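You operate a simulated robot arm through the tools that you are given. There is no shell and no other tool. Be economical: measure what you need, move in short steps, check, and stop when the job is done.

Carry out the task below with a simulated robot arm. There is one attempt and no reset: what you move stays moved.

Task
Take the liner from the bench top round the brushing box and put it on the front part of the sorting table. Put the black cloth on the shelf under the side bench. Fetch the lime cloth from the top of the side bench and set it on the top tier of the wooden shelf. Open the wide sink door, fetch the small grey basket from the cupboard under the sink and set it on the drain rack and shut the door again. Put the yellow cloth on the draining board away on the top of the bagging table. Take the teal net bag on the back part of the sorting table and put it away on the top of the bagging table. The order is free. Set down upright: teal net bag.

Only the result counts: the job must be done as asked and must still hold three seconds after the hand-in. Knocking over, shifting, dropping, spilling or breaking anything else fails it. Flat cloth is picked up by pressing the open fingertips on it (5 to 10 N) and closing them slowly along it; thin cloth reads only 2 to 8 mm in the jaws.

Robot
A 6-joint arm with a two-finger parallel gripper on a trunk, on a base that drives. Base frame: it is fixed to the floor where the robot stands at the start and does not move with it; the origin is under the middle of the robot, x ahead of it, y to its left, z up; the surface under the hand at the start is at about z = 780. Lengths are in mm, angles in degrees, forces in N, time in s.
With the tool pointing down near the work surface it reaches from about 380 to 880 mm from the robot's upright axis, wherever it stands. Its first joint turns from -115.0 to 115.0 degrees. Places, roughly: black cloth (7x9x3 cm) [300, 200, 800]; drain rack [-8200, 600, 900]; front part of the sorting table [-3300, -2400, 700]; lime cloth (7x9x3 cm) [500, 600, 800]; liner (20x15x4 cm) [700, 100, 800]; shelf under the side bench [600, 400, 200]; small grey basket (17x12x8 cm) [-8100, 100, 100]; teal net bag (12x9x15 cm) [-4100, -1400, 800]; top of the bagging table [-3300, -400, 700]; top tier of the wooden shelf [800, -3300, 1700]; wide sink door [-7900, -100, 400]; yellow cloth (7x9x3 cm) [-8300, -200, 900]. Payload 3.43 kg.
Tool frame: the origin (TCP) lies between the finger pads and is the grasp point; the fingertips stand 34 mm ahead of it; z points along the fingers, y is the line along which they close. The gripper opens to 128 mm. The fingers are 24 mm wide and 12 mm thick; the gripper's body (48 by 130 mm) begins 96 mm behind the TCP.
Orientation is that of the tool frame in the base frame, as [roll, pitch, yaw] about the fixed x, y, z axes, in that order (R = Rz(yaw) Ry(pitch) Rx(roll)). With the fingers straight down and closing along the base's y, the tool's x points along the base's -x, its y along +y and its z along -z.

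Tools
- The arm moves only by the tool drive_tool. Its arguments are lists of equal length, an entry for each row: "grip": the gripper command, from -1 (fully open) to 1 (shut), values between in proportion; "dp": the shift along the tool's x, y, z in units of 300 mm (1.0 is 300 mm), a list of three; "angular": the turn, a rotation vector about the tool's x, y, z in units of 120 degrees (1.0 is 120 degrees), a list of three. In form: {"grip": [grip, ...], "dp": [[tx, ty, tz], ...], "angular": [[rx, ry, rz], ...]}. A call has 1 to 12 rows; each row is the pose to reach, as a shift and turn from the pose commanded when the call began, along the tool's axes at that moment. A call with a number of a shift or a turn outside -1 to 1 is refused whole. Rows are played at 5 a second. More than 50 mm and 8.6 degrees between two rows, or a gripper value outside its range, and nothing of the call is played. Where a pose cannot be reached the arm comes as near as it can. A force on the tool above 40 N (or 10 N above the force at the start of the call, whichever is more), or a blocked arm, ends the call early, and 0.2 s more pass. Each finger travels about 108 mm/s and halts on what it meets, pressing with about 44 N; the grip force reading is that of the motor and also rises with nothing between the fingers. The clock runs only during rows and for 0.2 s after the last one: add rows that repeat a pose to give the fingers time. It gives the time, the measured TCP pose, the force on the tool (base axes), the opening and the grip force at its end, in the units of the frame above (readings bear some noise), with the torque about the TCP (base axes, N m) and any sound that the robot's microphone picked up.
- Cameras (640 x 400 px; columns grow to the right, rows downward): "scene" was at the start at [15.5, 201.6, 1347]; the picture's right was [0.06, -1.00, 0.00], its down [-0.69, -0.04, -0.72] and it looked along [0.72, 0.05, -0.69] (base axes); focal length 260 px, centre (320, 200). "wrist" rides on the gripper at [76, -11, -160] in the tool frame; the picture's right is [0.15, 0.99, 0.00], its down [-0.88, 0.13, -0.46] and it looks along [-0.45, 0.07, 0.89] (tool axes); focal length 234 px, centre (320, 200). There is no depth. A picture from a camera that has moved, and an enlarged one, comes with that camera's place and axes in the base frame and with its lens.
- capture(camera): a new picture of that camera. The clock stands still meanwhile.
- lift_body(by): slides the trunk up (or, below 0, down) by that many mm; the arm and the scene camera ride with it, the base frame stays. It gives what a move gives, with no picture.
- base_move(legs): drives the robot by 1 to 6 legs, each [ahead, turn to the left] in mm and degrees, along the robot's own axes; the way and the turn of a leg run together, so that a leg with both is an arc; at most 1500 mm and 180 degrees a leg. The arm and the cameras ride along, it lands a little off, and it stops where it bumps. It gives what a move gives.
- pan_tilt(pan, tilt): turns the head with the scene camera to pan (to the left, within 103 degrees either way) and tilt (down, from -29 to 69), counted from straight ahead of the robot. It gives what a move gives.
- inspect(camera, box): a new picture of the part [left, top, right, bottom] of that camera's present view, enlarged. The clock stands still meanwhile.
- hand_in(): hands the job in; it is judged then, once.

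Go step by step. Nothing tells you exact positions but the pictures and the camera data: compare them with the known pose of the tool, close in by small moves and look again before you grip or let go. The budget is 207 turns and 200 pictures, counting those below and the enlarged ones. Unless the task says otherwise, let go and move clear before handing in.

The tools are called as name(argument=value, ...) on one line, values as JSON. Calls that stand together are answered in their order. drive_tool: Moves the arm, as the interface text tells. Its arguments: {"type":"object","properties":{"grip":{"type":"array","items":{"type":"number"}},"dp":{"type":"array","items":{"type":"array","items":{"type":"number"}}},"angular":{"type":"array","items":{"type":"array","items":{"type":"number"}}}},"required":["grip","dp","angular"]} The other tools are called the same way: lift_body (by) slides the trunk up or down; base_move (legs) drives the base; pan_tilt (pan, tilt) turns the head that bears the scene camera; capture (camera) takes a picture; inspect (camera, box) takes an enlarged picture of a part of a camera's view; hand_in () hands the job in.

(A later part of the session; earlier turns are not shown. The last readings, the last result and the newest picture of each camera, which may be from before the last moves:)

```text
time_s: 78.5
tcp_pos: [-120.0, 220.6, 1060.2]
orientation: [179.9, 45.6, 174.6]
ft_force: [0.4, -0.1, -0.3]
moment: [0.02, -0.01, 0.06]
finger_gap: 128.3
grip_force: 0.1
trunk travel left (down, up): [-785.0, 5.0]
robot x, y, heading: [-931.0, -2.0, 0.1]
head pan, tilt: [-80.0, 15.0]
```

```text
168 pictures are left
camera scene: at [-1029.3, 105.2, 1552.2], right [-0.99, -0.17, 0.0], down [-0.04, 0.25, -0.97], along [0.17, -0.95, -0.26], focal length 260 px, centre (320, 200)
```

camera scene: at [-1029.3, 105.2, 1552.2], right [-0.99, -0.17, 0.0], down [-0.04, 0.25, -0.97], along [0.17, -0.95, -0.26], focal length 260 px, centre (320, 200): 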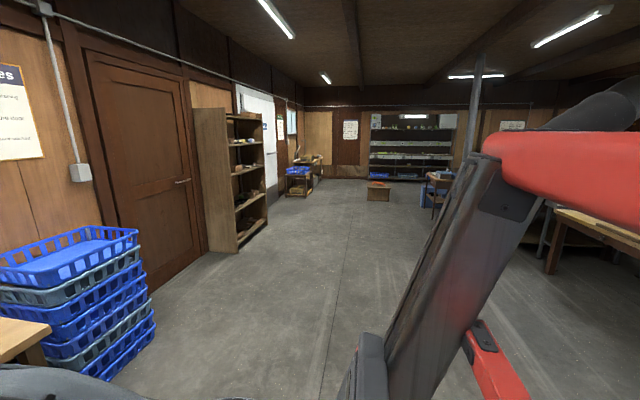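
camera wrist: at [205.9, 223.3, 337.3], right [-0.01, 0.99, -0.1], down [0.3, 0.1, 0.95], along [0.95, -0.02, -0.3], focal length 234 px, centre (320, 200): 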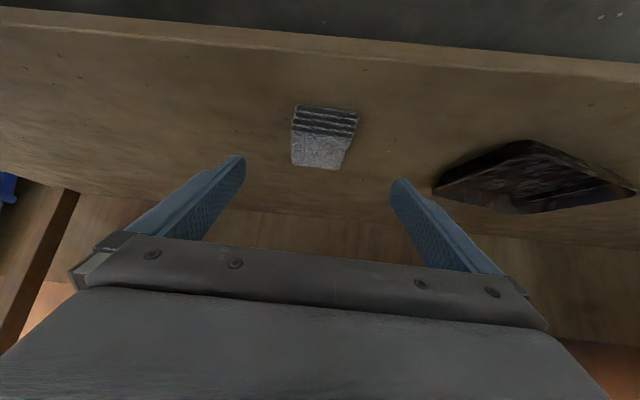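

The left side is clear up to the freezer at y≈1500, and the wooden shelf is on the right along the same wall. I'll drive diagonally to stand in front of the lime cloth.

base_move(legs=[[0, 30], [800, 0], [0, -30]])

pan_tilt(pan=0, tilt=45)

capture(camera="scene")

capture(camera="wrist")

```text
time_s: 85.6
tcp_pos: [534.0, 610.5, 1060.9]
orientation: [179.8, 45.7, 174.9]
ft_force: [-0.1, -0.4, -0.3]
moment: [0.02, -0.02, 0.01]
finger_gap: 128.0
grip_force: 0.0
trunk travel left (down, up): [-785.0, 5.0]
robot x, y, heading: [-280.8, 386.5, 0.3]
head pan, tilt: [-80.0, 15.0]
```

```text
time_s: 87.1
tcp_pos: [532.5, 610.5, 1060.7]
orientation: [179.8, 45.7, 175.0]
ft_force: [-0.9, -0.4, 0.1]
moment: [0.01, 0.01, 0.01]
finger_gap: 127.8
grip_force: 0.0
trunk travel left (down, up): [-785.0, 5.0]
robot x, y, heading: [-281.9, 383.0, 0.3]
head pan, tilt: [0.0, 45.0]
```

```text
167 pictures are left
camera scene: at [-309.4, 581.0, 1505.4], right [0.0, -1.0, 0.0], down [-0.71, 0.0, -0.71], along [0.71, 0.0, -0.71], focal length 260 px, centre (320, 200)
```

scene: 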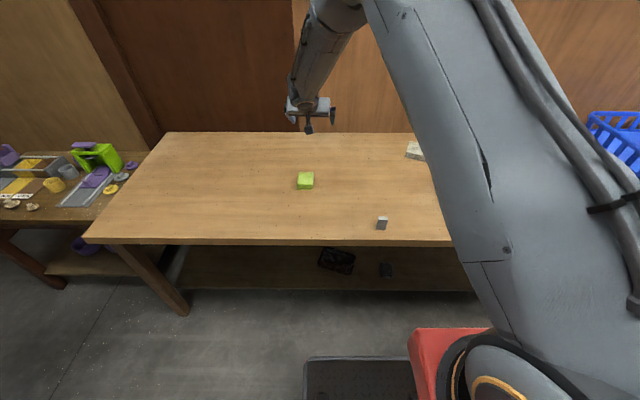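

```text
166 pictures are left
camera wrist: at [366.5, 614.2, 1117.2], right [-0.02, 0.99, -0.1], down [0.3, 0.1, 0.95], along [0.95, -0.01, -0.3], focal length 234 px, centre (320, 200)
```

wrist: 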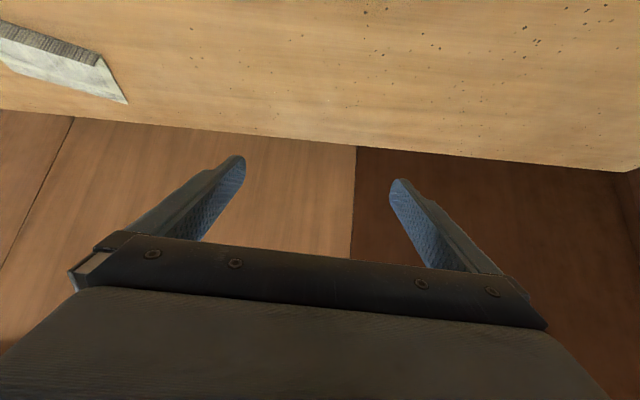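

drive_tool(grip=[-1, -1, -1, -1, -1], dp=[[0.117, 0.029, 0.0715], [0.2335, 0.0585, 0.143], [0.35, 0.088, 0.2145], [0.467, 0.117, 0.286], [0.467, 0.117, 0.286]], angular=[[0.007, 0, 0.007], [0.015, 0, 0.015], [0.022, 0, 0.022], [0.029, 0, 0.029], [0.029, 0, 0.029]])

capture(camera="wrist")

```text
time_s: 88.3
tcp_pos: [503.9, 645.8, 901.1]
orientation: [179.6, 45.6, 169.9]
ft_force: [1.2, -0.8, 0.6]
moment: [-0.02, -0.03, -0.02]
finger_gap: 128.0
grip_force: 0.1
trunk travel left (down, up): [-785.0, 5.0]
robot x, y, heading: [-279.6, 383.8, 0.4]
head pan, tilt: [0.0, 45.0]
```

```text
165 pictures are left
camera wrist: at [336.7, 664.4, 957.2], right [0.07, 0.99, -0.1], down [0.31, 0.08, 0.95], along [0.95, -0.1, -0.3], focal length 234 px, centre (320, 200)
```

wrist: 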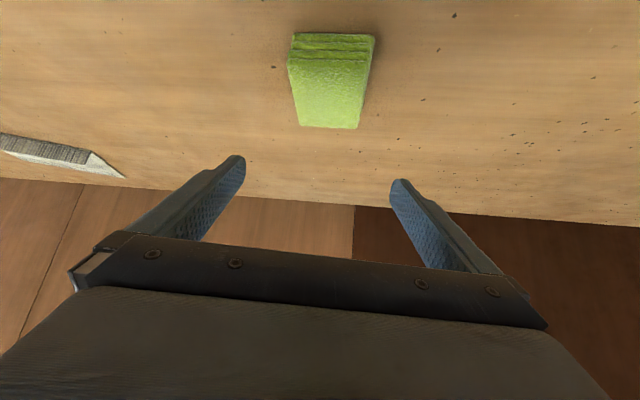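

Lime cloth centre is about (508, 645), and the tool is aligned with it. Descend, grip and lift as before.

drive_tool(grip=[-1, -1, -1, -0.6, -0.3, 0, 0.3, 0.6, 1, 1], dp=[[0.08, 0, 0.085], [0.15, 0, 0.16], [0.193, 0, 0.208], [0.193, 0, 0.208], [0.193, 0, 0.208], [0.193, 0, 0.208], [0.193, 0, 0.208], [0.193, 0, 0.208], [0.193, 0, 0.208], [0.193, 0, 0.208]], angular=[[0, 0, 0], [0, 0, 0], [0, 0, 0], [0, 0, 0], [0, 0, 0], [0, 0, 0], [0, 0, 0], [0, 0, 0], [0, 0, 0], [0, 0, 0]])

drive_tool(grip=[1, 1, 1, 1, 1, 1], dp=[[-0.01, 0, -0.01], [-0.02, 0, -0.02], [-0.04, 0, -0.04], [-0.1, 0, -0.1], [-0.2, 0, -0.2], [-0.3, 0, -0.3]], angular=[[0, 0, 0], [0, 0, 0], [0, 0, 0], [0, 0, 0], [0, 0, 0], [0, 0, 0]])

capture(camera="wrist")

```text
time_s: 90.5
tcp_pos: [504.2, 650.2, 817.1]
orientation: [179.7, 45.7, 170.0]
ft_force: [-0.1, 0.8, 2.2]
moment: [0.07, -0.02, 0.04]
finger_gap: 66.3
grip_force: 43.9
trunk travel left (down, up): [-785.0, 5.0]
robot x, y, heading: [-277.3, 384.3, 0.3]
head pan, tilt: [0.0, 45.0]
```

```text
time_s: 91.9
tcp_pos: [505.3, 646.2, 942.1]
orientation: [179.7, 45.6, 170.1]
ft_force: [-0.3, 0.0, 0.3]
moment: [-0.06, -0.03, 0.01]
finger_gap: 65.4
grip_force: 44.4
trunk travel left (down, up): [-785.0, 5.0]
robot x, y, heading: [-276.7, 385.2, 0.2]
head pan, tilt: [0.0, 45.0]
```

```text
164 pictures are left
camera wrist: at [337.8, 664.2, 999.1], right [0.07, 0.99, -0.1], down [0.31, 0.08, 0.95], along [0.95, -0.1, -0.3], focal length 234 px, centre (320, 200)
```

wrist: 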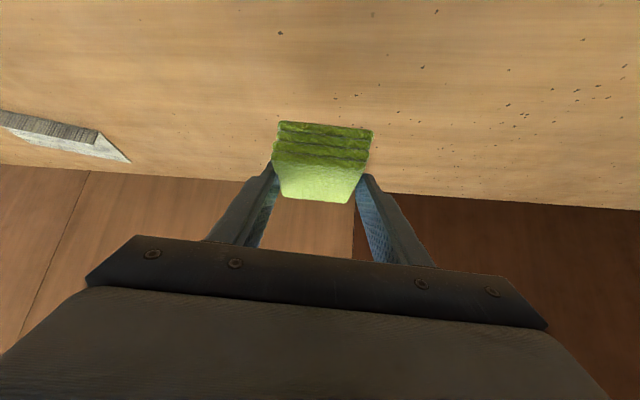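

Gripped at 66 mm. Now I drive to the wooden shelf, stopping at about (-730, -3200) facing it.

base_move(legs=[[-450, 0], [0, -90], [1500, 0], [1500, 0], [580, 0], [0, 90]])

pan_tilt(pan=0, tilt=5)

capture(camera="scene")

capture(camera="wrist")

```text
time_s: 119.2
tcp_pos: [66.8, -2886.8, 941.6]
orientation: [179.7, 45.7, 171.8]
ft_force: [-0.1, 0.6, 0.0]
moment: [0.02, 0.01, -0.01]
finger_gap: 63.8
grip_force: 44.2
trunk travel left (down, up): [-785.0, 5.0]
robot x, y, heading: [-708.1, -3174.3, 2.4]
head pan, tilt: [0.0, 45.0]
```

```text
time_s: 120.3
tcp_pos: [67.0, -2886.7, 943.2]
orientation: [179.7, 45.7, 171.8]
ft_force: [0.4, 0.5, -0.6]
moment: [0.02, 0.02, 0.0]
finger_gap: 63.7
grip_force: 44.0
trunk travel left (down, up): [-785.0, 5.0]
robot x, y, heading: [-703.9, -3176.2, 2.2]
head pan, tilt: [0.0, 5.0]
```

```text
163 pictures are left
camera scene: at [-733.8, -2978.1, 1568.3], right [0.04, -1.0, 0.0], down [-0.09, 0.0, -1.0], along [1.0, 0.04, -0.09], focal length 260 px, centre (320, 200)
```

scene: 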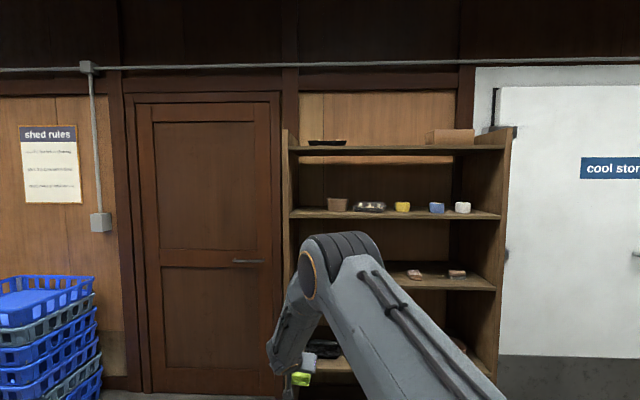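

```text
162 pictures are left
camera wrist: at [-100.1, -2874.6, 999.1], right [0.04, 0.99, -0.1], down [0.3, 0.09, 0.95], along [0.95, -0.07, -0.3], focal length 234 px, centre (320, 200)
```

wrist: 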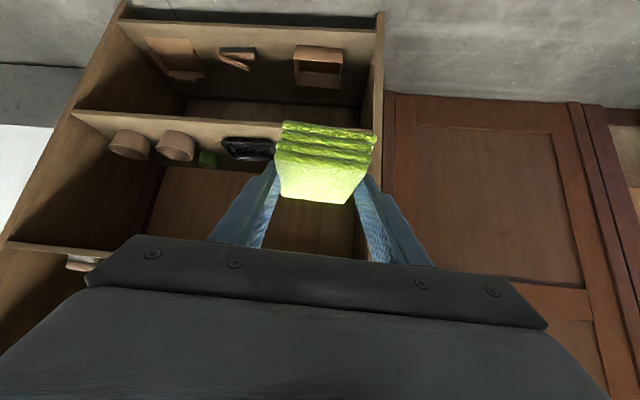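

The top tier is free between a dark item on the left and a box on the right, around y≈-3275 with its front edge at x≈600 and z≈1700. I'll raise the arm here while there's room.

drive_tool(grip=[1, 1, 1, 1, 1, 1, 1, 1, 1], dp=[[-0.103, 0, -0.101], [-0.207, 0, -0.202], [-0.31, 0, -0.302], [-0.414, 0, -0.403], [-0.517, 0, -0.504], [-0.621, 0, -0.605], [-0.724, 0, -0.705], [-0.828, 0, -0.806], [-0.931, 0, -0.907]], angular=[[0, 0, 0], [0, 0, 0], [0, 0, 0], [0, 0, 0], [0, 0, 0], [0, 0, 0], [0, 0, 0], [0, 0, 0], [0, 0, 0]])

drive_tool(grip=[1, 1, 1, 1, 1, 1, 1, 1], dp=[[-0.087, -0.004, -0.12], [-0.174, -0.007, -0.239], [-0.261, -0.011, -0.358], [-0.348, -0.014, -0.478], [-0.436, -0.018, -0.598], [-0.523, -0.022, -0.717], [-0.61, -0.025, -0.837], [-0.697, -0.029, -0.956]], angular=[[0, 0, 0], [0, 0, 0], [0, 0, 0], [0, 0, 0], [0, 0, 0], [0, 0, 0], [0, 0, 0], [0, 0, 0]])

```text
time_s: 122.3
tcp_pos: [67.2, -2888.8, 1333.3]
orientation: [179.8, 45.5, 171.8]
ft_force: [-0.2, 0.0, -0.6]
moment: [0.01, -0.02, -0.01]
finger_gap: 63.9
grip_force: 43.9
trunk travel left (down, up): [-785.0, 5.0]
robot x, y, heading: [-707.6, -3170.5, 2.1]
head pan, tilt: [0.0, 5.0]
```

```text
time_s: 124.1
tcp_pos: [-0.5, -2895.4, 1676.9]
orientation: [179.6, 45.8, 171.7]
ft_force: [-1.0, -0.3, 1.0]
moment: [0.07, 0.05, 0.08]
finger_gap: 64.0
grip_force: 43.9
out of reach, approached as far as the arm can: row 8
trunk travel left (down, up): [-785.0, 5.0]
robot x, y, heading: [-707.5, -3171.4, 2.0]
head pan, tilt: [0.0, 5.0]
```

drive_tool(grip=[1, 1, 1, 1, 1], dp=[[0.037, -0.015, -0.11], [0.037, -0.03, -0.24], [0.037, -0.046, -0.37], [0.037, -0.062, -0.5], [0.037, -0.062, -0.563]], angular=[[0, 0, 0], [0, 0, 0], [0, 0, 0], [0, 0, 0], [0, 0, 0]])

capture(camera="scene")

capture(camera="wrist")

```text
time_s: 125.3
tcp_pos: [-134.3, -2898.0, 1777.4]
orientation: [179.7, 45.8, 171.7]
ft_force: [0.3, -0.3, 0.3]
moment: [-0.01, 0.06, 0.0]
finger_gap: 63.6
grip_force: 43.8
out of reach, approached as far as the arm can: row 4, 5
trunk travel left (down, up): [-785.0, 5.0]
robot x, y, heading: [-708.2, -3172.4, 2.4]
head pan, tilt: [0.0, 5.0]
```

```text
161 pictures are left
camera scene: at [-733.8, -2978.1, 1568.4], right [0.04, -1.0, 0.0], down [-0.09, 0.0, -1.0], along [1.0, 0.04, -0.09], focal length 260 px, centre (320, 200)
```

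scene: 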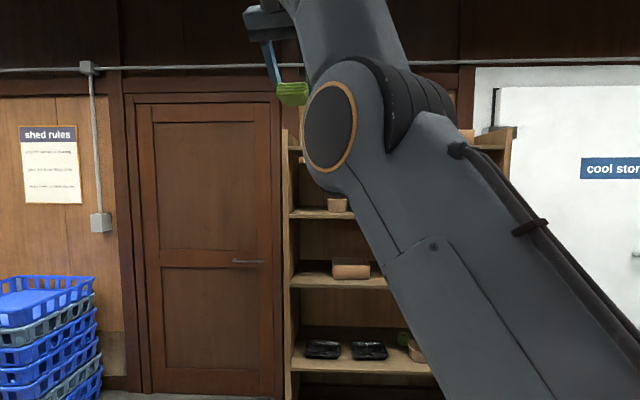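

```text
160 pictures are left
camera wrist: at [-302.1, -2886.3, 1833.7], right [0.04, 0.99, -0.1], down [0.3, 0.09, 0.95], along [0.95, -0.06, -0.3], focal length 234 px, centre (320, 200)
```

wrist: 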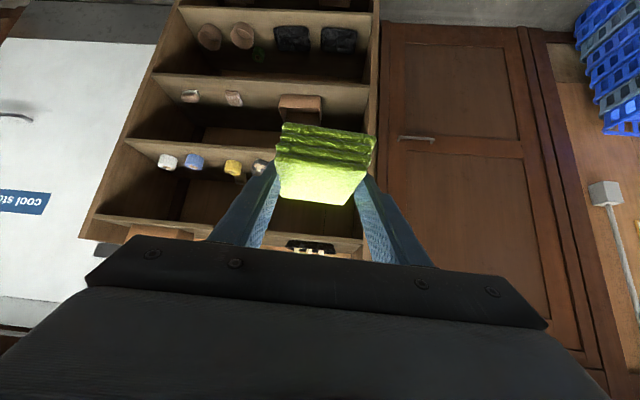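

The arm reaches z≈1777 here. I'll swing the tool sideways toward y≈-3270, then drive forward.

drive_tool(grip=[1, 1, 1, 1, 1, 1, 1], dp=[[-0.014, -0.14, 0.014], [-0.028, -0.28, 0.028], [-0.042, -0.42, 0.043], [-0.056, -0.56, 0.057], [-0.07, -0.7, 0.07], [-0.085, -0.84, 0.085], [-0.099, -0.98, 0.1]], angular=[[0, 0, 0], [0, 0, 0], [0, 0, 0], [0, 0, 0], [0, 0, 0], [0, 0, 0], [0, 0, 0]])

drive_tool(grip=[1, 1, 1], dp=[[-0.06, -0.12, 0.0], [-0.08, -0.24, 0.0], [-0.08, -0.24, 0.0]], angular=[[0, 0, 0], [0, 0, 0], [0, 0, 0]])

capture(camera="scene")

capture(camera="wrist")

```text
time_s: 126.9
tcp_pos: [-118.1, -3077.6, 1817.5]
orientation: [179.8, 45.4, 171.8]
ft_force: [-0.2, -0.4, -0.5]
moment: [-0.04, -0.01, -0.05]
finger_gap: 63.8
grip_force: 43.7
out of reach, approached as far as the arm can: row 1, 2, 3, 4, 5, 6, 7
trunk travel left (down, up): [-785.0, 5.0]
robot x, y, heading: [-705.9, -3175.2, 2.0]
head pan, tilt: [0.0, 5.0]
```

```text
time_s: 127.7
tcp_pos: [-109.2, -3155.1, 1824.7]
orientation: [179.7, 45.6, 171.8]
ft_force: [0.3, 0.2, -0.4]
moment: [0.05, 0.05, 0.03]
finger_gap: 63.6
grip_force: 44.4
out of reach, approached as far as the arm can: row 1, 2, 3
trunk travel left (down, up): [-785.0, 5.0]
robot x, y, heading: [-708.5, -3170.3, 1.9]
head pan, tilt: [0.0, 5.0]
```

```text
159 pictures are left
camera scene: at [-733.5, -2978.7, 1568.5], right [0.04, -1.0, 0.0], down [-0.09, 0.0, -1.0], along [1.0, 0.04, -0.09], focal length 260 px, centre (320, 200)
```

scene: 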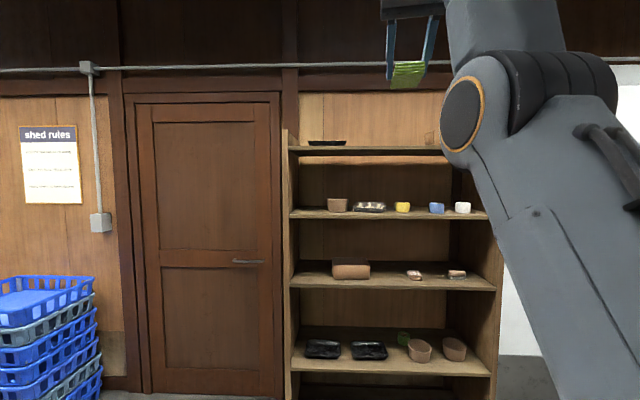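

```text
158 pictures are left
camera wrist: at [-278.6, -3143.2, 1881.3], right [0.04, 0.99, -0.1], down [0.3, 0.09, 0.95], along [0.95, -0.06, -0.3], focal length 234 px, centre (320, 200)
```

wrist: 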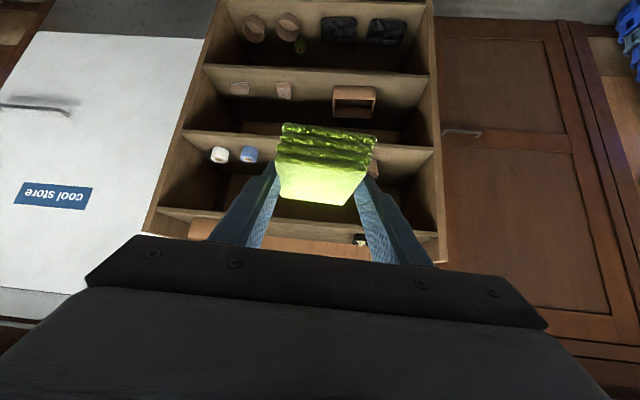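

base_move(legs=[[0, -6], [600, 0]])

capture(camera="scene")

capture(camera="wrist")

```text
time_s: 131.6
tcp_pos: [486.6, -3248.3, 1825.2]
orientation: [179.7, 45.7, 166.4]
ft_force: [0.3, -0.5, -0.6]
moment: [0.04, 0.01, 0.0]
finger_gap: 63.9
grip_force: 44.0
trunk travel left (down, up): [-785.0, 5.0]
robot x, y, heading: [-110.4, -3209.4, -3.1]
head pan, tilt: [0.0, 5.0]
```

```text
157 pictures are left
camera scene: at [-117.2, -3013.3, 1568.4], right [-0.06, -1.0, 0.0], down [-0.09, 0.0, -1.0], along [0.99, -0.06, -0.09], focal length 260 px, centre (320, 200)
```

scene: 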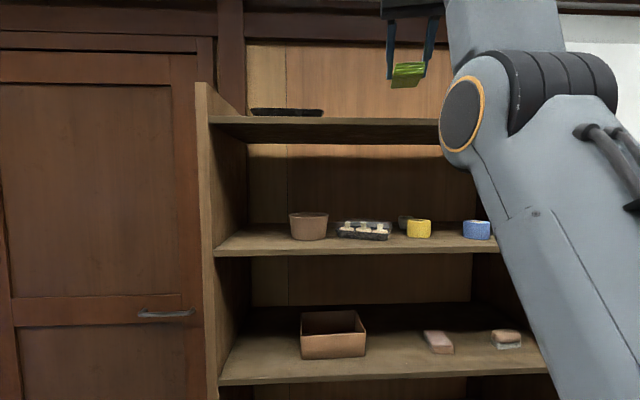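

```text
156 pictures are left
camera wrist: at [320.3, -3219.4, 1881.3], right [0.13, 0.99, -0.1], down [0.31, 0.06, 0.95], along [0.94, -0.15, -0.3], focal length 234 px, centre (320, 200)
```

wrist: 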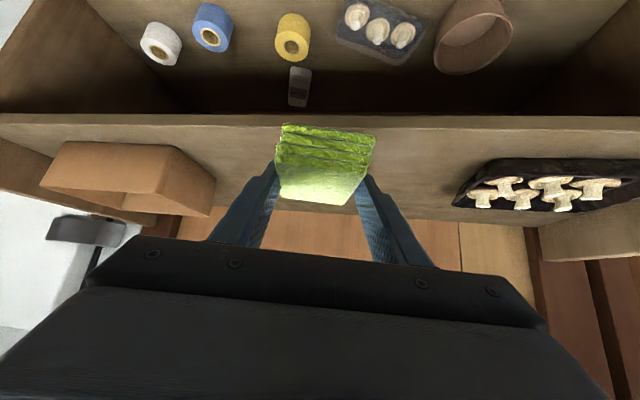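

The shelf top is at z≈1706 with its front edge at x≈550, and the gap between box and tray is clear. I'm moving in 190 mm and then lowering.

base_move(legs=[[190, 0]])

drive_tool(grip=[1, 1, 1, 1], dp=[[0.06, 0, 0.06], [0.1, 0, 0.1], [0.14, 0, 0.14], [0.14, 0, 0.14]], angular=[[0, 0, 0], [0, 0, 0], [0, 0, 0], [0, 0, 0]])

capture(camera="wrist")

capture(camera="scene")

```text
time_s: 133.2
tcp_pos: [680.7, -3258.0, 1824.5]
orientation: [179.7, 45.7, 166.5]
ft_force: [-0.8, 0.5, -0.4]
moment: [-0.01, -0.03, -0.02]
finger_gap: 63.6
grip_force: 44.1
trunk travel left (down, up): [-785.0, 5.0]
robot x, y, heading: [83.9, -3222.1, -3.0]
head pan, tilt: [0.0, 5.0]
```

```text
time_s: 134.2
tcp_pos: [698.4, -3257.7, 1813.0]
orientation: [179.7, 45.5, 166.5]
ft_force: [0.3, 0.2, -0.4]
moment: [0.0, 0.02, 0.01]
finger_gap: 63.3
grip_force: 44.3
out of reach, approached as far as the arm can: row 1, 2, 3, 4
trunk travel left (down, up): [-785.0, 5.0]
robot x, y, heading: [85.5, -3222.6, -3.3]
head pan, tilt: [0.0, 5.0]
```

```text
155 pictures are left
camera wrist: at [532.6, -3230.1, 1869.2], right [0.13, 0.99, -0.1], down [0.31, 0.06, 0.95], along [0.94, -0.15, -0.3], focal length 234 px, centre (320, 200)
```

wrist: 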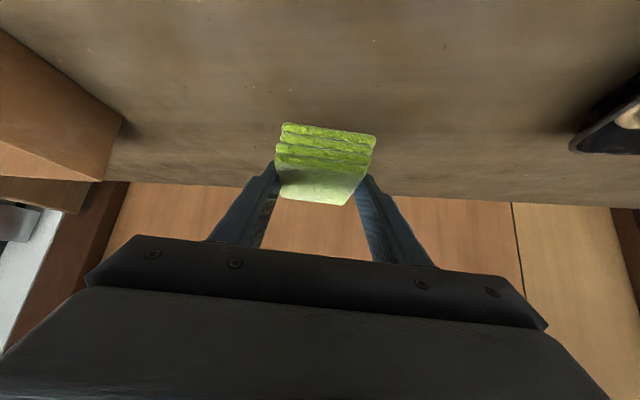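

```text
154 pictures are left
camera scene: at [77.1, -3024.2, 1568.4], right [-0.05, -1.0, 0.0], down [-0.09, 0.0, -1.0], along [0.99, -0.05, -0.09], focal length 260 px, centre (320, 200)
```

scene: 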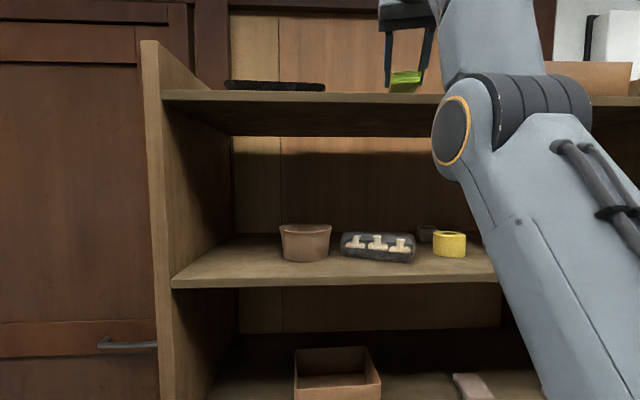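

lift_body(by=-55)

lift_body(by=-8)

capture(camera="scene")

capture(camera="wrist")

```text
time_s: 135.1
tcp_pos: [708.7, -3257.8, 1758.5]
orientation: [179.7, 45.5, 166.5]
ft_force: [1.5, 0.6, 0.0]
moment: [-0.01, -0.01, 0.04]
finger_gap: 63.7
grip_force: 44.0
trunk travel left (down, up): [-730.0, 60.0]
robot x, y, heading: [85.9, -3223.1, -2.9]
head pan, tilt: [0.0, 5.0]
```

```text
time_s: 135.7
tcp_pos: [707.9, -3257.8, 1756.1]
orientation: [179.6, 46.2, 166.4]
ft_force: [0.9, 0.2, 2.7]
moment: [-0.06, 0.12, -0.05]
finger_gap: 63.6
grip_force: 44.2
trunk travel left (down, up): [-722.0, 68.0]
robot x, y, heading: [86.4, -3220.2, -3.1]
head pan, tilt: [0.0, 5.0]
stopped: the force on the tool passed its limit at 41 N (the readings are from after the stop); the commanded pose is now the measured one
```

```text
153 pictures are left
camera scene: at [94.9, -3025.1, 1505.1], right [-0.05, -1.0, 0.0], down [-0.09, 0.0, -1.0], along [0.99, -0.05, -0.09], focal length 260 px, centre (320, 200)
```

scene: 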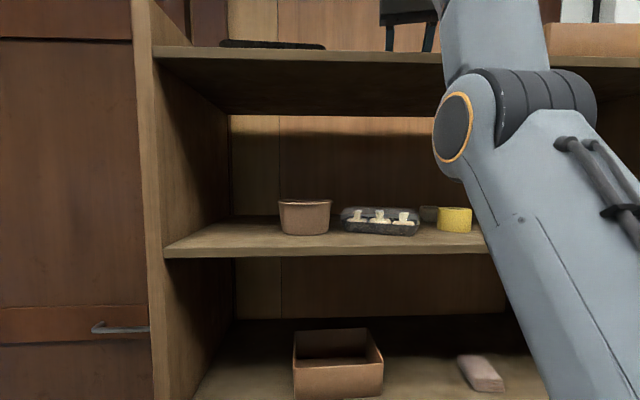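

```text
152 pictures are left
camera wrist: at [542.8, -3230.1, 1811.3], right [0.13, 0.99, -0.1], down [0.3, 0.06, 0.95], along [0.94, -0.15, -0.29], focal length 234 px, centre (320, 200)
```

wrist: 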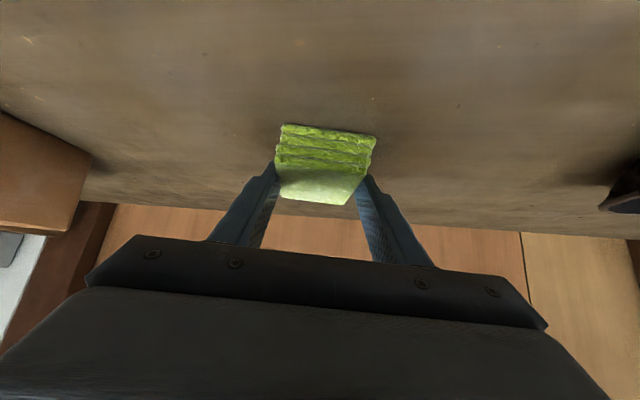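

Contact on the top tier. I open, lift straight up with the trunk, then back off.

drive_tool(grip=[0.1, -0.4, -1, -1, -1], dp=[[0, 0, 0], [0, 0, 0], [0, 0, 0], [0, 0, 0], [0, 0, 0]], angular=[[0, 0, 0], [0, 0, 0], [0, 0, 0], [0, 0, 0], [0, 0, 0]])

lift_body(by=65)

base_move(legs=[[-250, 0]])

capture(camera="wrist")

```text
time_s: 136.9
tcp_pos: [709.2, -3258.2, 1756.2]
orientation: [179.6, 46.0, 166.4]
ft_force: [-0.6, 0.2, 0.3]
moment: [-0.01, -0.01, 0.04]
finger_gap: 128.0
grip_force: 0.0
trunk travel left (down, up): [-722.0, 68.0]
robot x, y, heading: [85.9, -3222.3, -3.0]
head pan, tilt: [0.0, 5.0]
```

```text
time_s: 137.9
tcp_pos: [697.8, -3257.1, 1820.3]
orientation: [179.6, 46.2, 166.5]
ft_force: [-0.7, 0.1, 0.0]
moment: [0.0, -0.06, 0.01]
finger_gap: 128.0
grip_force: 0.0
trunk travel left (down, up): [-787.0, 3.0]
robot x, y, heading: [86.8, -3222.3, -2.9]
head pan, tilt: [0.0, 5.0]
```

```text
time_s: 139.7
tcp_pos: [456.6, -3244.3, 1820.7]
orientation: [179.6, 46.2, 166.5]
ft_force: [0.1, 0.7, 0.5]
moment: [0.01, -0.03, 0.03]
finger_gap: 127.6
grip_force: 0.1
trunk travel left (down, up): [-787.0, 3.0]
robot x, y, heading: [-150.0, -3207.8, -3.2]
head pan, tilt: [0.0, 5.0]
```

```text
151 pictures are left
camera wrist: at [291.2, -3216.1, 1875.6], right [0.13, 0.99, -0.1], down [0.3, 0.06, 0.95], along [0.94, -0.15, -0.29], focal length 234 px, centre (320, 200)
```

wrist: 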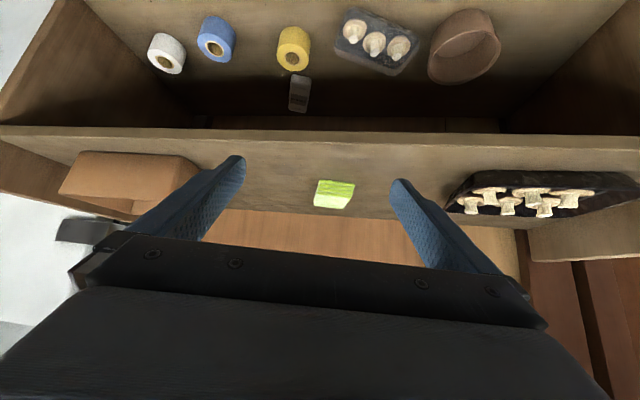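

The lime cloth sits on the top tier. Next I return for the liner: back off, lower the arm and drive to the bench.

base_move(legs=[[-450, 0]])

drive_tool(grip=[-1, -1, -1, -1, -1, -1, -1, -1, -1], dp=[[0.104, 0, 0.1], [0.208, 0, 0.2], [0.312, 0, 0.3], [0.416, 0, 0.4], [0.52, 0, 0.5], [0.624, 0, 0.6], [0.728, 0, 0.7], [0.832, 0, 0.8], [0.936, 0, 0.9]], angular=[[0, 0, 0], [0, 0, 0], [0, 0, 0], [0, 0, 0], [0, 0, 0], [0, 0, 0], [0, 0, 0], [0, 0, 0], [0, 0, 0]])

drive_tool(grip=[-1, -1, -1, -1, -1, -1, -1], dp=[[0.104, 0, 0.1], [0.208, 0, 0.2], [0.312, 0, 0.3], [0.416, 0, 0.4], [0.52, 0, 0.5], [0.624, 0, 0.6], [0.728, 0, 0.7]], angular=[[0, 0.0625, 0], [0, 0.125, 0], [0, 0.1875, 0], [0, 0.25, 0], [0, 0.3125, 0], [0, 0.375, 0], [0, 0.38, 0]])

base_move(legs=[[0, 93], [1500, 0], [1500, 0], [250, 0], [0, -90]])

pan_tilt(pan=0, tilt=40)

capture(camera="scene")

```text
time_s: 142.5
tcp_pos: [-6.4, -3218.7, 1820.3]
orientation: [179.7, 46.2, 166.4]
ft_force: [-0.5, -0.6, 0.2]
moment: [-0.02, 0.01, -0.01]
finger_gap: 128.2
grip_force: 0.1
trunk travel left (down, up): [-787.0, 3.0]
robot x, y, heading: [-616.5, -3178.5, -3.0]
head pan, tilt: [0.0, 5.0]
```

```text
time_s: 144.5
tcp_pos: [-2.1, -3218.9, 1433.6]
orientation: [179.5, 46.3, 166.5]
ft_force: [0.4, 0.2, 0.7]
moment: [-0.02, 0.01, -0.01]
finger_gap: 128.3
grip_force: 0.0
trunk travel left (down, up): [-787.0, 3.0]
robot x, y, heading: [-618.9, -3183.9, -3.2]
head pan, tilt: [0.0, 5.0]
```

```text
time_s: 146.1
tcp_pos: [-2.2, -3216.5, 1128.9]
orientation: [179.8, 0.6, 166.7]
ft_force: [0.3, -0.3, -0.6]
moment: [0.0, -0.02, -0.02]
finger_gap: 127.9
grip_force: 0.1
trunk travel left (down, up): [-787.0, 3.0]
robot x, y, heading: [-617.8, -3182.1, -2.7]
head pan, tilt: [0.0, 5.0]
```

```text
time_s: 169.7
tcp_pos: [50.1, 19.5, 1129.0]
orientation: [179.7, 0.5, 167.1]
ft_force: [0.0, -0.6, 0.4]
moment: [0.01, -0.01, -0.03]
finger_gap: 128.1
grip_force: 0.1
trunk travel left (down, up): [-787.0, 3.0]
robot x, y, heading: [-565.2, 43.2, -2.8]
head pan, tilt: [0.0, 5.0]
```

```text
time_s: 170.7
tcp_pos: [52.1, 18.8, 1127.6]
orientation: [179.7, 0.5, 167.2]
ft_force: [0.8, -0.6, 0.4]
moment: [-0.02, -0.01, 0.03]
finger_gap: 128.0
grip_force: 0.0
trunk travel left (down, up): [-787.0, 3.0]
robot x, y, heading: [-563.7, 46.3, -2.6]
head pan, tilt: [0.0, 40.0]
```

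```text
150 pictures are left
camera scene: at [-580.9, 246.0, 1514.6], right [-0.05, -1.0, 0.0], down [-0.64, 0.03, -0.77], along [0.77, -0.04, -0.64], focal length 260 px, centre (320, 200)
```

scene: 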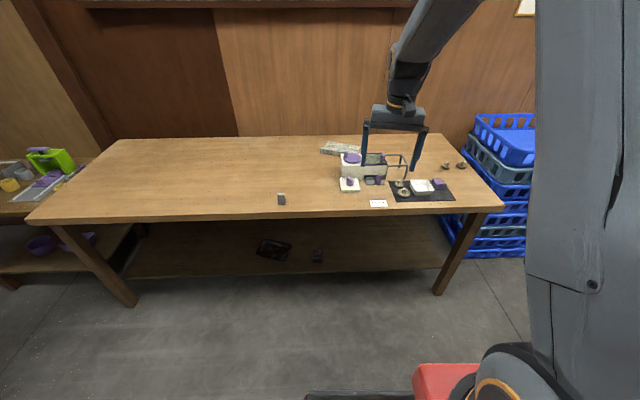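

base_move(legs=[[0, 2.6], [480, 0]])

capture(camera="wrist")

pan_tilt(pan=-5, tilt=45)

capture(camera="scene")

```text
time_s: 174.0
tcp_pos: [533.6, 53.1, 1129.1]
orientation: [179.7, 0.5, 170.2]
ft_force: [0.6, -0.4, -0.4]
moment: [-0.02, -0.03, 0.01]
finger_gap: 128.2
grip_force: 0.0
trunk travel left (down, up): [-787.0, 3.0]
robot x, y, heading: [-83.0, 51.2, 0.5]
head pan, tilt: [0.0, 40.0]
```

```text
149 pictures are left
camera wrist: at [456.7, 55.1, 1286.8], right [0.02, 1.0, 0.0], down [0.89, -0.02, 0.47], along [0.47, -0.01, -0.89], focal length 234 px, centre (320, 200)
```

wrist: 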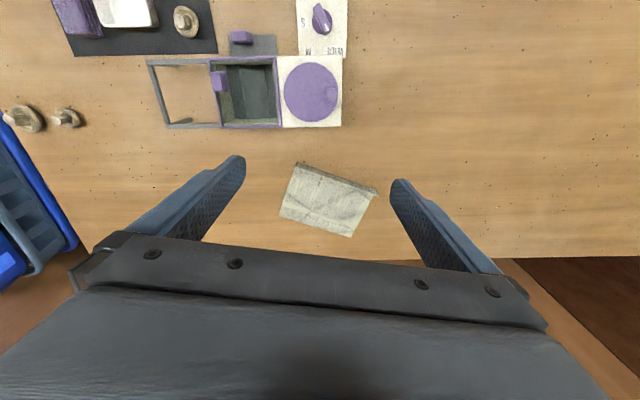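

```text
time_s: 174.6
tcp_pos: [534.3, 53.0, 1128.5]
orientation: [179.7, 0.6, 170.3]
ft_force: [-0.8, 0.0, 0.5]
moment: [-0.02, -0.03, 0.01]
finger_gap: 128.3
grip_force: 0.1
trunk travel left (down, up): [-787.0, 3.0]
robot x, y, heading: [-79.4, 50.1, -0.0]
head pan, tilt: [-5.0, 45.0]
```

```text
148 pictures are left
camera scene: at [-111.7, 238.9, 1507.3], right [-0.08, -1.0, 0.0], down [-0.7, 0.06, -0.71], along [0.7, -0.06, -0.71], focal length 260 px, centre (320, 200)
```

scene: 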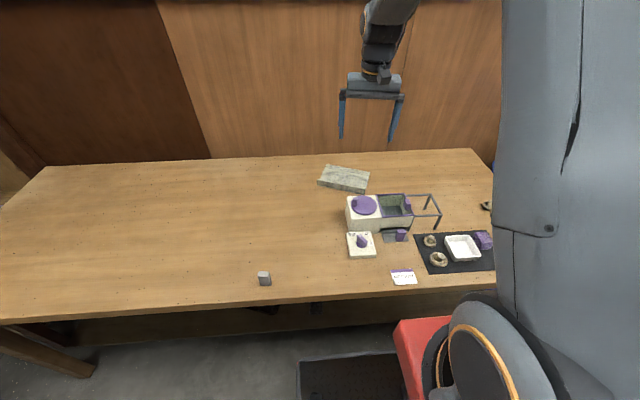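

inspect(camera="wrist", box=[260, 140, 400, 250])

inspect(camera="scene", box=[300, 150, 400, 210])

```text
3.64 times, centred on (330, 195) of wrist
camera zoom: at [456.8, 55.1, 1286.8], right [0.02, 1.0, 0.0], down [0.89, -0.02, 0.47], along [0.46, -0.01, -0.89], focal length 852 px, centre (284, 218)
```

zoom: 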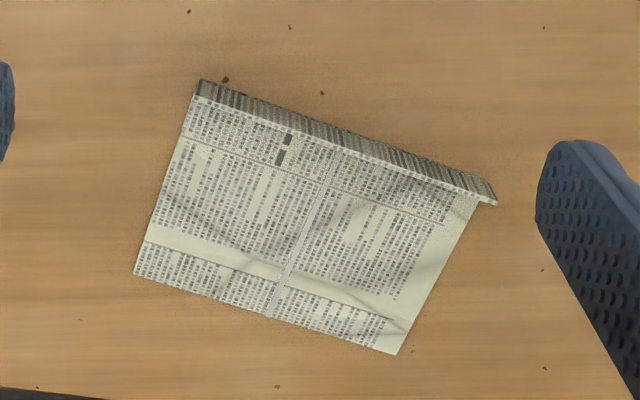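

```text
6.40 times, centred on (350, 180) of scene
camera zoom: at [-111.7, 238.9, 1507.3], right [-0.08, -1.0, 0.0], down [-0.7, 0.06, -0.71], along [0.7, -0.06, -0.71], focal length 1663 px, centre (128, 328)
```

zoom: 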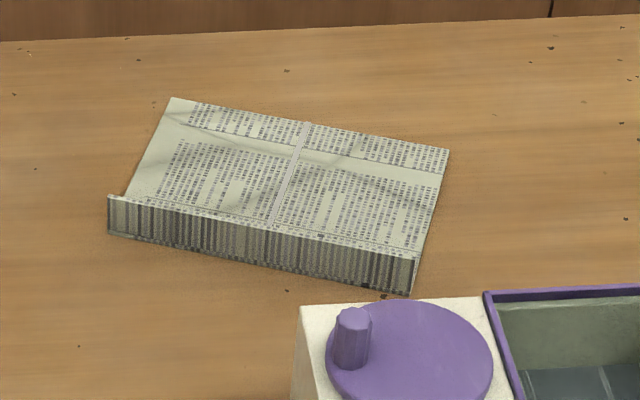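

The liner is a printed sheet with an upright 4 cm lip along its near edge, running from about (612, 3) to (689, 180). I'll pinch the lip in its middle, so I turn the tool 76° and move above it.

drive_tool(grip=[-1, -1, -1, -1, -1, -1, -1, -1, -1, -1], dp=[[-0.039, 0.019, 0.05], [-0.078, 0.039, 0.11], [-0.116, 0.058, 0.165], [-0.155, 0.077, 0.22], [-0.194, 0.097, 0.28], [-0.233, 0.116, 0.33], [-0.271, 0.135, 0.39], [-0.31, 0.155, 0.44], [-0.349, 0.174, 0.5], [-0.349, 0.174, 0.5]], angular=[[0, 0, -0.07], [0, 0, -0.14], [0, 0, -0.211], [0, 0, -0.281], [0, 0, -0.352], [0, 0, -0.422], [0, 0, -0.492], [0, 0, -0.563], [0, 0, -0.633], [0, 0, -0.633]])

capture(camera="wrist")

inspect(camera="scene", box=[280, 80, 480, 220])

```text
time_s: 176.8
tcp_pos: [650.3, 89.3, 980.1]
orientation: [-179.4, 0.4, -113.8]
ft_force: [-0.6, -0.2, -0.4]
moment: [0.03, -0.01, 0.0]
finger_gap: 128.1
grip_force: 0.0
trunk travel left (down, up): [-787.0, 3.0]
robot x, y, heading: [-80.6, 51.3, 0.4]
head pan, tilt: [-5.0, 45.0]
```

```text
145 pictures are left
camera wrist: at [627.4, 15.5, 1138.0], right [-0.96, 0.26, -0.01], down [0.23, 0.86, 0.46], along [0.13, 0.44, -0.89], focal length 234 px, centre (320, 200)
```

wrist: 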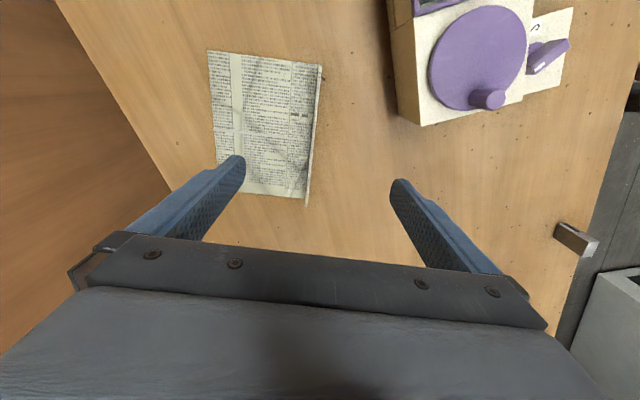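

```text
2.86 times, centred on (380, 150) of scene
camera zoom: at [-111.6, 238.9, 1507.3], right [-0.08, -1.0, 0.0], down [-0.7, 0.06, -0.71], along [0.7, -0.06, -0.71], focal length 742 px, centre (149, 343)
```

zoom: 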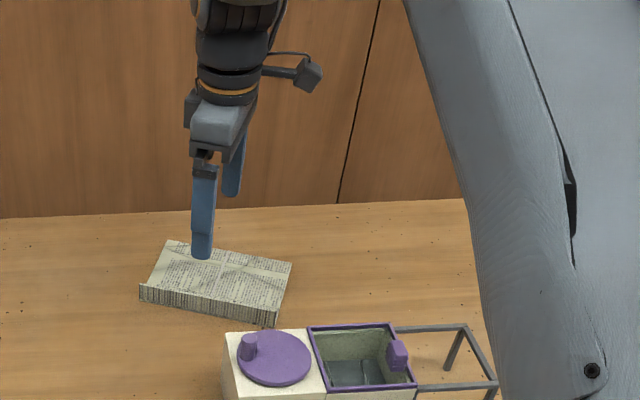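

drive_tool(grip=[-1, -1, -1, -1, -1], dp=[[-0.007, -0.015, 0.15], [-0.007, -0.015, 0.3], [-0.007, -0.015, 0.44], [-0.007, -0.015, 0.52], [-0.007, -0.015, 0.52]], angular=[[0, 0, 0], [0, 0, 0], [0, 0, 0], [0, 0, 0], [0, 0, 0]])

capture(camera="wrist")

inspect(camera="scene", box=[280, 100, 430, 220])

```text
time_s: 178.0
tcp_pos: [654.1, 86.6, 826.3]
orientation: [-179.5, 0.4, -113.8]
ft_force: [0.4, -0.6, 0.2]
moment: [0.02, -0.03, -0.01]
finger_gap: 128.3
grip_force: 0.0
trunk travel left (down, up): [-787.0, 3.0]
robot x, y, heading: [-79.3, 49.4, 0.4]
head pan, tilt: [-5.0, 45.0]
```

```text
143 pictures are left
camera wrist: at [633.0, 12.8, 985.2], right [-0.96, 0.27, -0.01], down [0.23, 0.86, 0.46], along [0.13, 0.44, -0.89], focal length 234 px, centre (320, 200)
```

wrist: 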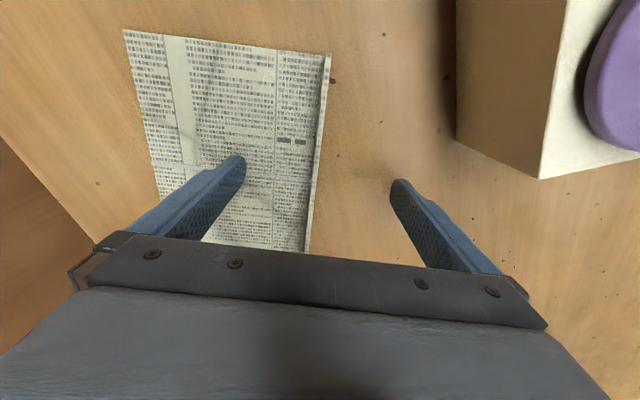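

```text
3.33 times, centred on (355, 160) of scene
camera zoom: at [-111.6, 238.9, 1507.3], right [-0.08, -1.0, 0.0], down [-0.7, 0.06, -0.71], along [0.7, -0.06, -0.71], focal length 866 px, centre (203, 333)
```

zoom: 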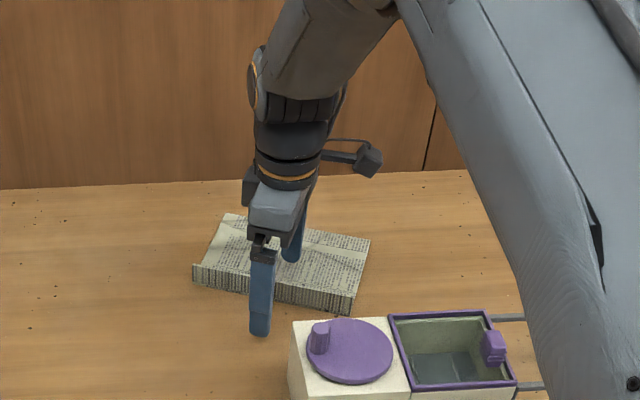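

Fingers straddle the lip well. Closing slowly.

drive_tool(grip=[-0.7, -0.4, -0.1, 0.2, 0.5, 0.7, 0.85, 1, 1, 1], dp=[[0, 0, 0], [0, 0, 0], [0, 0, 0], [0, 0, 0], [0, 0, 0], [0, 0, 0], [0, 0, 0], [0, 0, 0], [0, 0, 0], [0, 0, 0]], angular=[[0, 0, 0], [0, 0, 0], [0, 0, 0], [0, 0, 0], [0, 0, 0], [0, 0, 0], [0, 0, 0], [0, 0, 0], [0, 0, 0], [0, 0, 0]])

drive_tool(grip=[1, 1, 1, 1], dp=[[0, 0, -0.05], [0, 0, -0.12], [0, 0, -0.2], [0, 0, -0.2]], angular=[[0, 0, 0], [0, 0, 0], [0, 0, 0], [0, 0, 0]])

capture(camera="wrist")

inspect(camera="scene", box=[280, 100, 430, 220])

```text
time_s: 180.2
tcp_pos: [655.2, 87.1, 827.4]
orientation: [-179.6, 0.4, -113.8]
ft_force: [0.0, 0.9, 0.6]
moment: [0.01, 0.01, 0.01]
finger_gap: 2.7
grip_force: 37.8
trunk travel left (down, up): [-787.0, 3.0]
robot x, y, heading: [-81.2, 52.4, 0.2]
head pan, tilt: [-5.0, 45.0]
```

```text
time_s: 181.2
tcp_pos: [654.4, 88.9, 887.0]
orientation: [-179.5, 0.5, -113.8]
ft_force: [-0.2, 0.2, 0.9]
moment: [0.0, 0.03, -0.01]
finger_gap: 2.7
grip_force: 37.2
trunk travel left (down, up): [-787.0, 3.0]
robot x, y, heading: [-77.8, 47.2, 0.5]
head pan, tilt: [-5.0, 45.0]
```

```text
141 pictures are left
camera wrist: at [631.1, 14.7, 1046.0], right [-0.96, 0.27, -0.01], down [0.23, 0.86, 0.46], along [0.13, 0.44, -0.89], focal length 234 px, centre (320, 200)
```

wrist: 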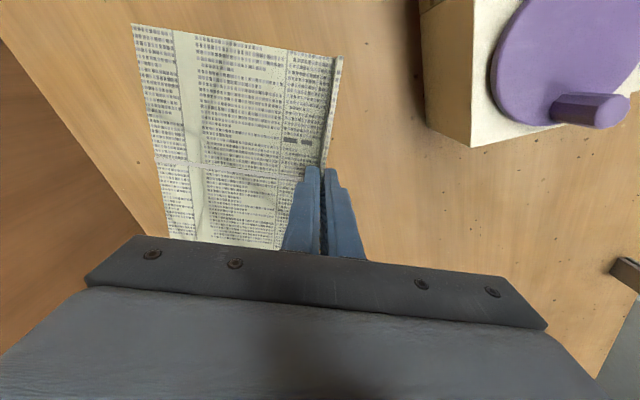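

```text
3.33 times, centred on (355, 160) of scene
camera zoom: at [-111.7, 238.9, 1507.3], right [-0.08, -1.0, 0.0], down [-0.7, 0.06, -0.71], along [0.7, -0.06, -0.71], focal length 866 px, centre (203, 333)
```

zoom: 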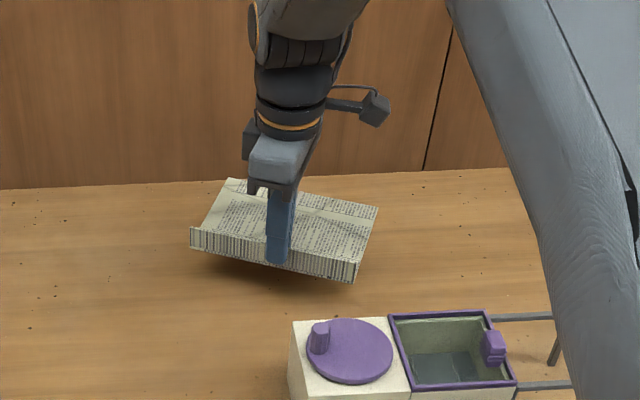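

The liner is held by its lip. I lift it higher, back away and turn to look at the sorting table.

drive_tool(grip=[1, 1, 1, 1], dp=[[0, 0, -0.12], [0, 0, -0.24], [0, 0, -0.36], [0, 0, -0.42]], angular=[[0, 0, 0], [0, 0, 0], [0, 0, 0], [0, 0, 0]])

base_move(legs=[[-700, 0], [0, -135]])

pan_tilt(pan=0, tilt=15)

capture(camera="scene")

pan_tilt(pan=-50, tilt=15)

capture(camera="scene")

```text
time_s: 182.2
tcp_pos: [651.1, 88.9, 1010.5]
orientation: [-179.5, 0.4, -113.8]
ft_force: [0.9, -0.4, 0.3]
moment: [0.01, 0.04, 0.0]
finger_gap: 2.6
grip_force: 37.6
trunk travel left (down, up): [-787.0, 3.0]
robot x, y, heading: [-79.6, 46.9, 0.3]
head pan, tilt: [-5.0, 45.0]
```

```text
time_s: 191.4
tcp_pos: [-1205.1, -544.1, 1009.5]
orientation: [-179.5, 0.4, 116.6]
ft_force: [-0.7, -0.4, 0.5]
moment: [0.0, 0.03, -0.02]
finger_gap: 2.8
grip_force: 36.9
trunk travel left (down, up): [-787.0, 3.0]
robot x, y, heading: [-767.0, 43.9, -129.2]
head pan, tilt: [-5.0, 45.0]
```

```text
time_s: 192.3
tcp_pos: [-1204.4, -543.5, 1010.3]
orientation: [-179.5, 0.4, 116.6]
ft_force: [-0.3, -0.6, 0.0]
moment: [0.01, -0.02, 0.0]
finger_gap: 2.5
grip_force: 36.9
trunk travel left (down, up): [-787.0, 3.0]
robot x, y, heading: [-768.5, 44.9, -129.4]
head pan, tilt: [0.0, 15.0]
```

```text
139 pictures are left
camera scene: at [-604.4, -62.8, 1554.0], right [-0.77, 0.63, 0.0], down [0.16, 0.2, -0.97], along [-0.61, -0.75, -0.26], focal length 260 px, centre (320, 200)
```

scene: 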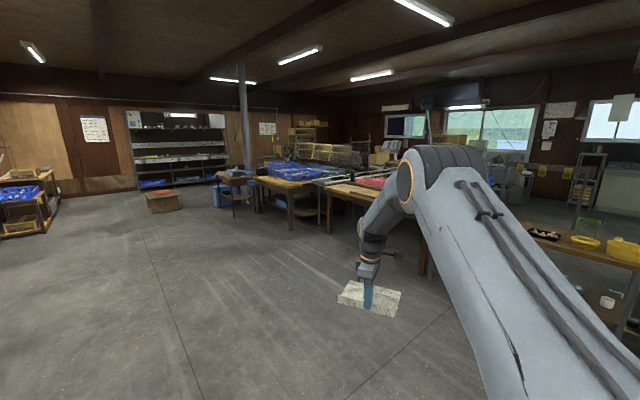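

```text
time_s: 193.5
tcp_pos: [-1204.4, -543.7, 1010.5]
orientation: [-179.5, 0.3, 116.6]
ft_force: [0.0, -1.0, 0.3]
moment: [0.01, -0.04, 0.01]
finger_gap: 2.8
grip_force: 37.6
trunk travel left (down, up): [-787.0, 3.0]
robot x, y, heading: [-770.0, 46.3, -129.3]
head pan, tilt: [-50.0, 15.0]
```

```text
138 pictures are left
camera scene: at [-638.6, 8.2, 1554.1], right [-0.01, 1.0, 0.0], down [0.26, 0.0, -0.97], along [-0.97, -0.01, -0.26], focal length 260 px, centre (320, 200)
```

scene: 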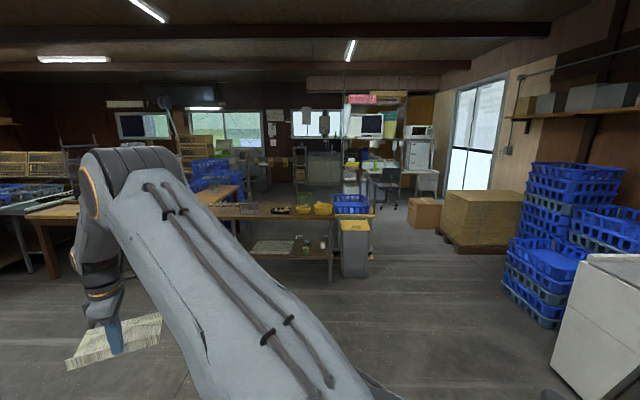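

pan_tilt(pan=-15, tilt=15)

inspect(camera="scene", box=[80, 120, 400, 320])

```text
time_s: 194.5
tcp_pos: [-1204.5, -543.3, 1011.0]
orientation: [-179.5, 0.5, 116.6]
ft_force: [0.1, -0.1, -0.4]
moment: [0.0, 0.01, 0.0]
finger_gap: 2.7
grip_force: 37.4
trunk travel left (down, up): [-787.0, 3.0]
robot x, y, heading: [-769.1, 43.7, -129.3]
head pan, tilt: [-15.0, 15.0]
```

```text
2.00 times, centred on (240, 220) of scene
camera zoom: at [-621.1, -45.0, 1554.1], right [-0.58, 0.81, 0.0], down [0.21, 0.15, -0.97], along [-0.78, -0.56, -0.26], focal length 520 px, centre (480, 160)
```

zoom: 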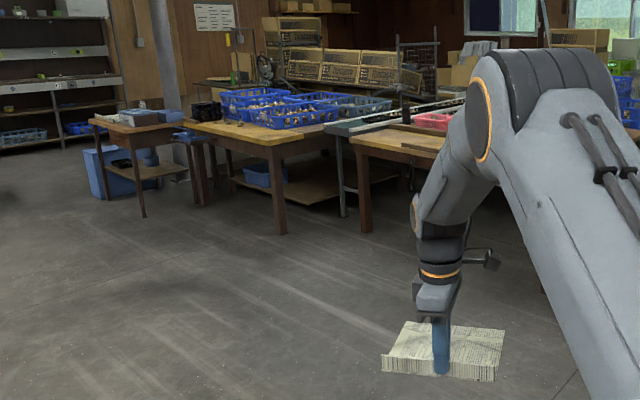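

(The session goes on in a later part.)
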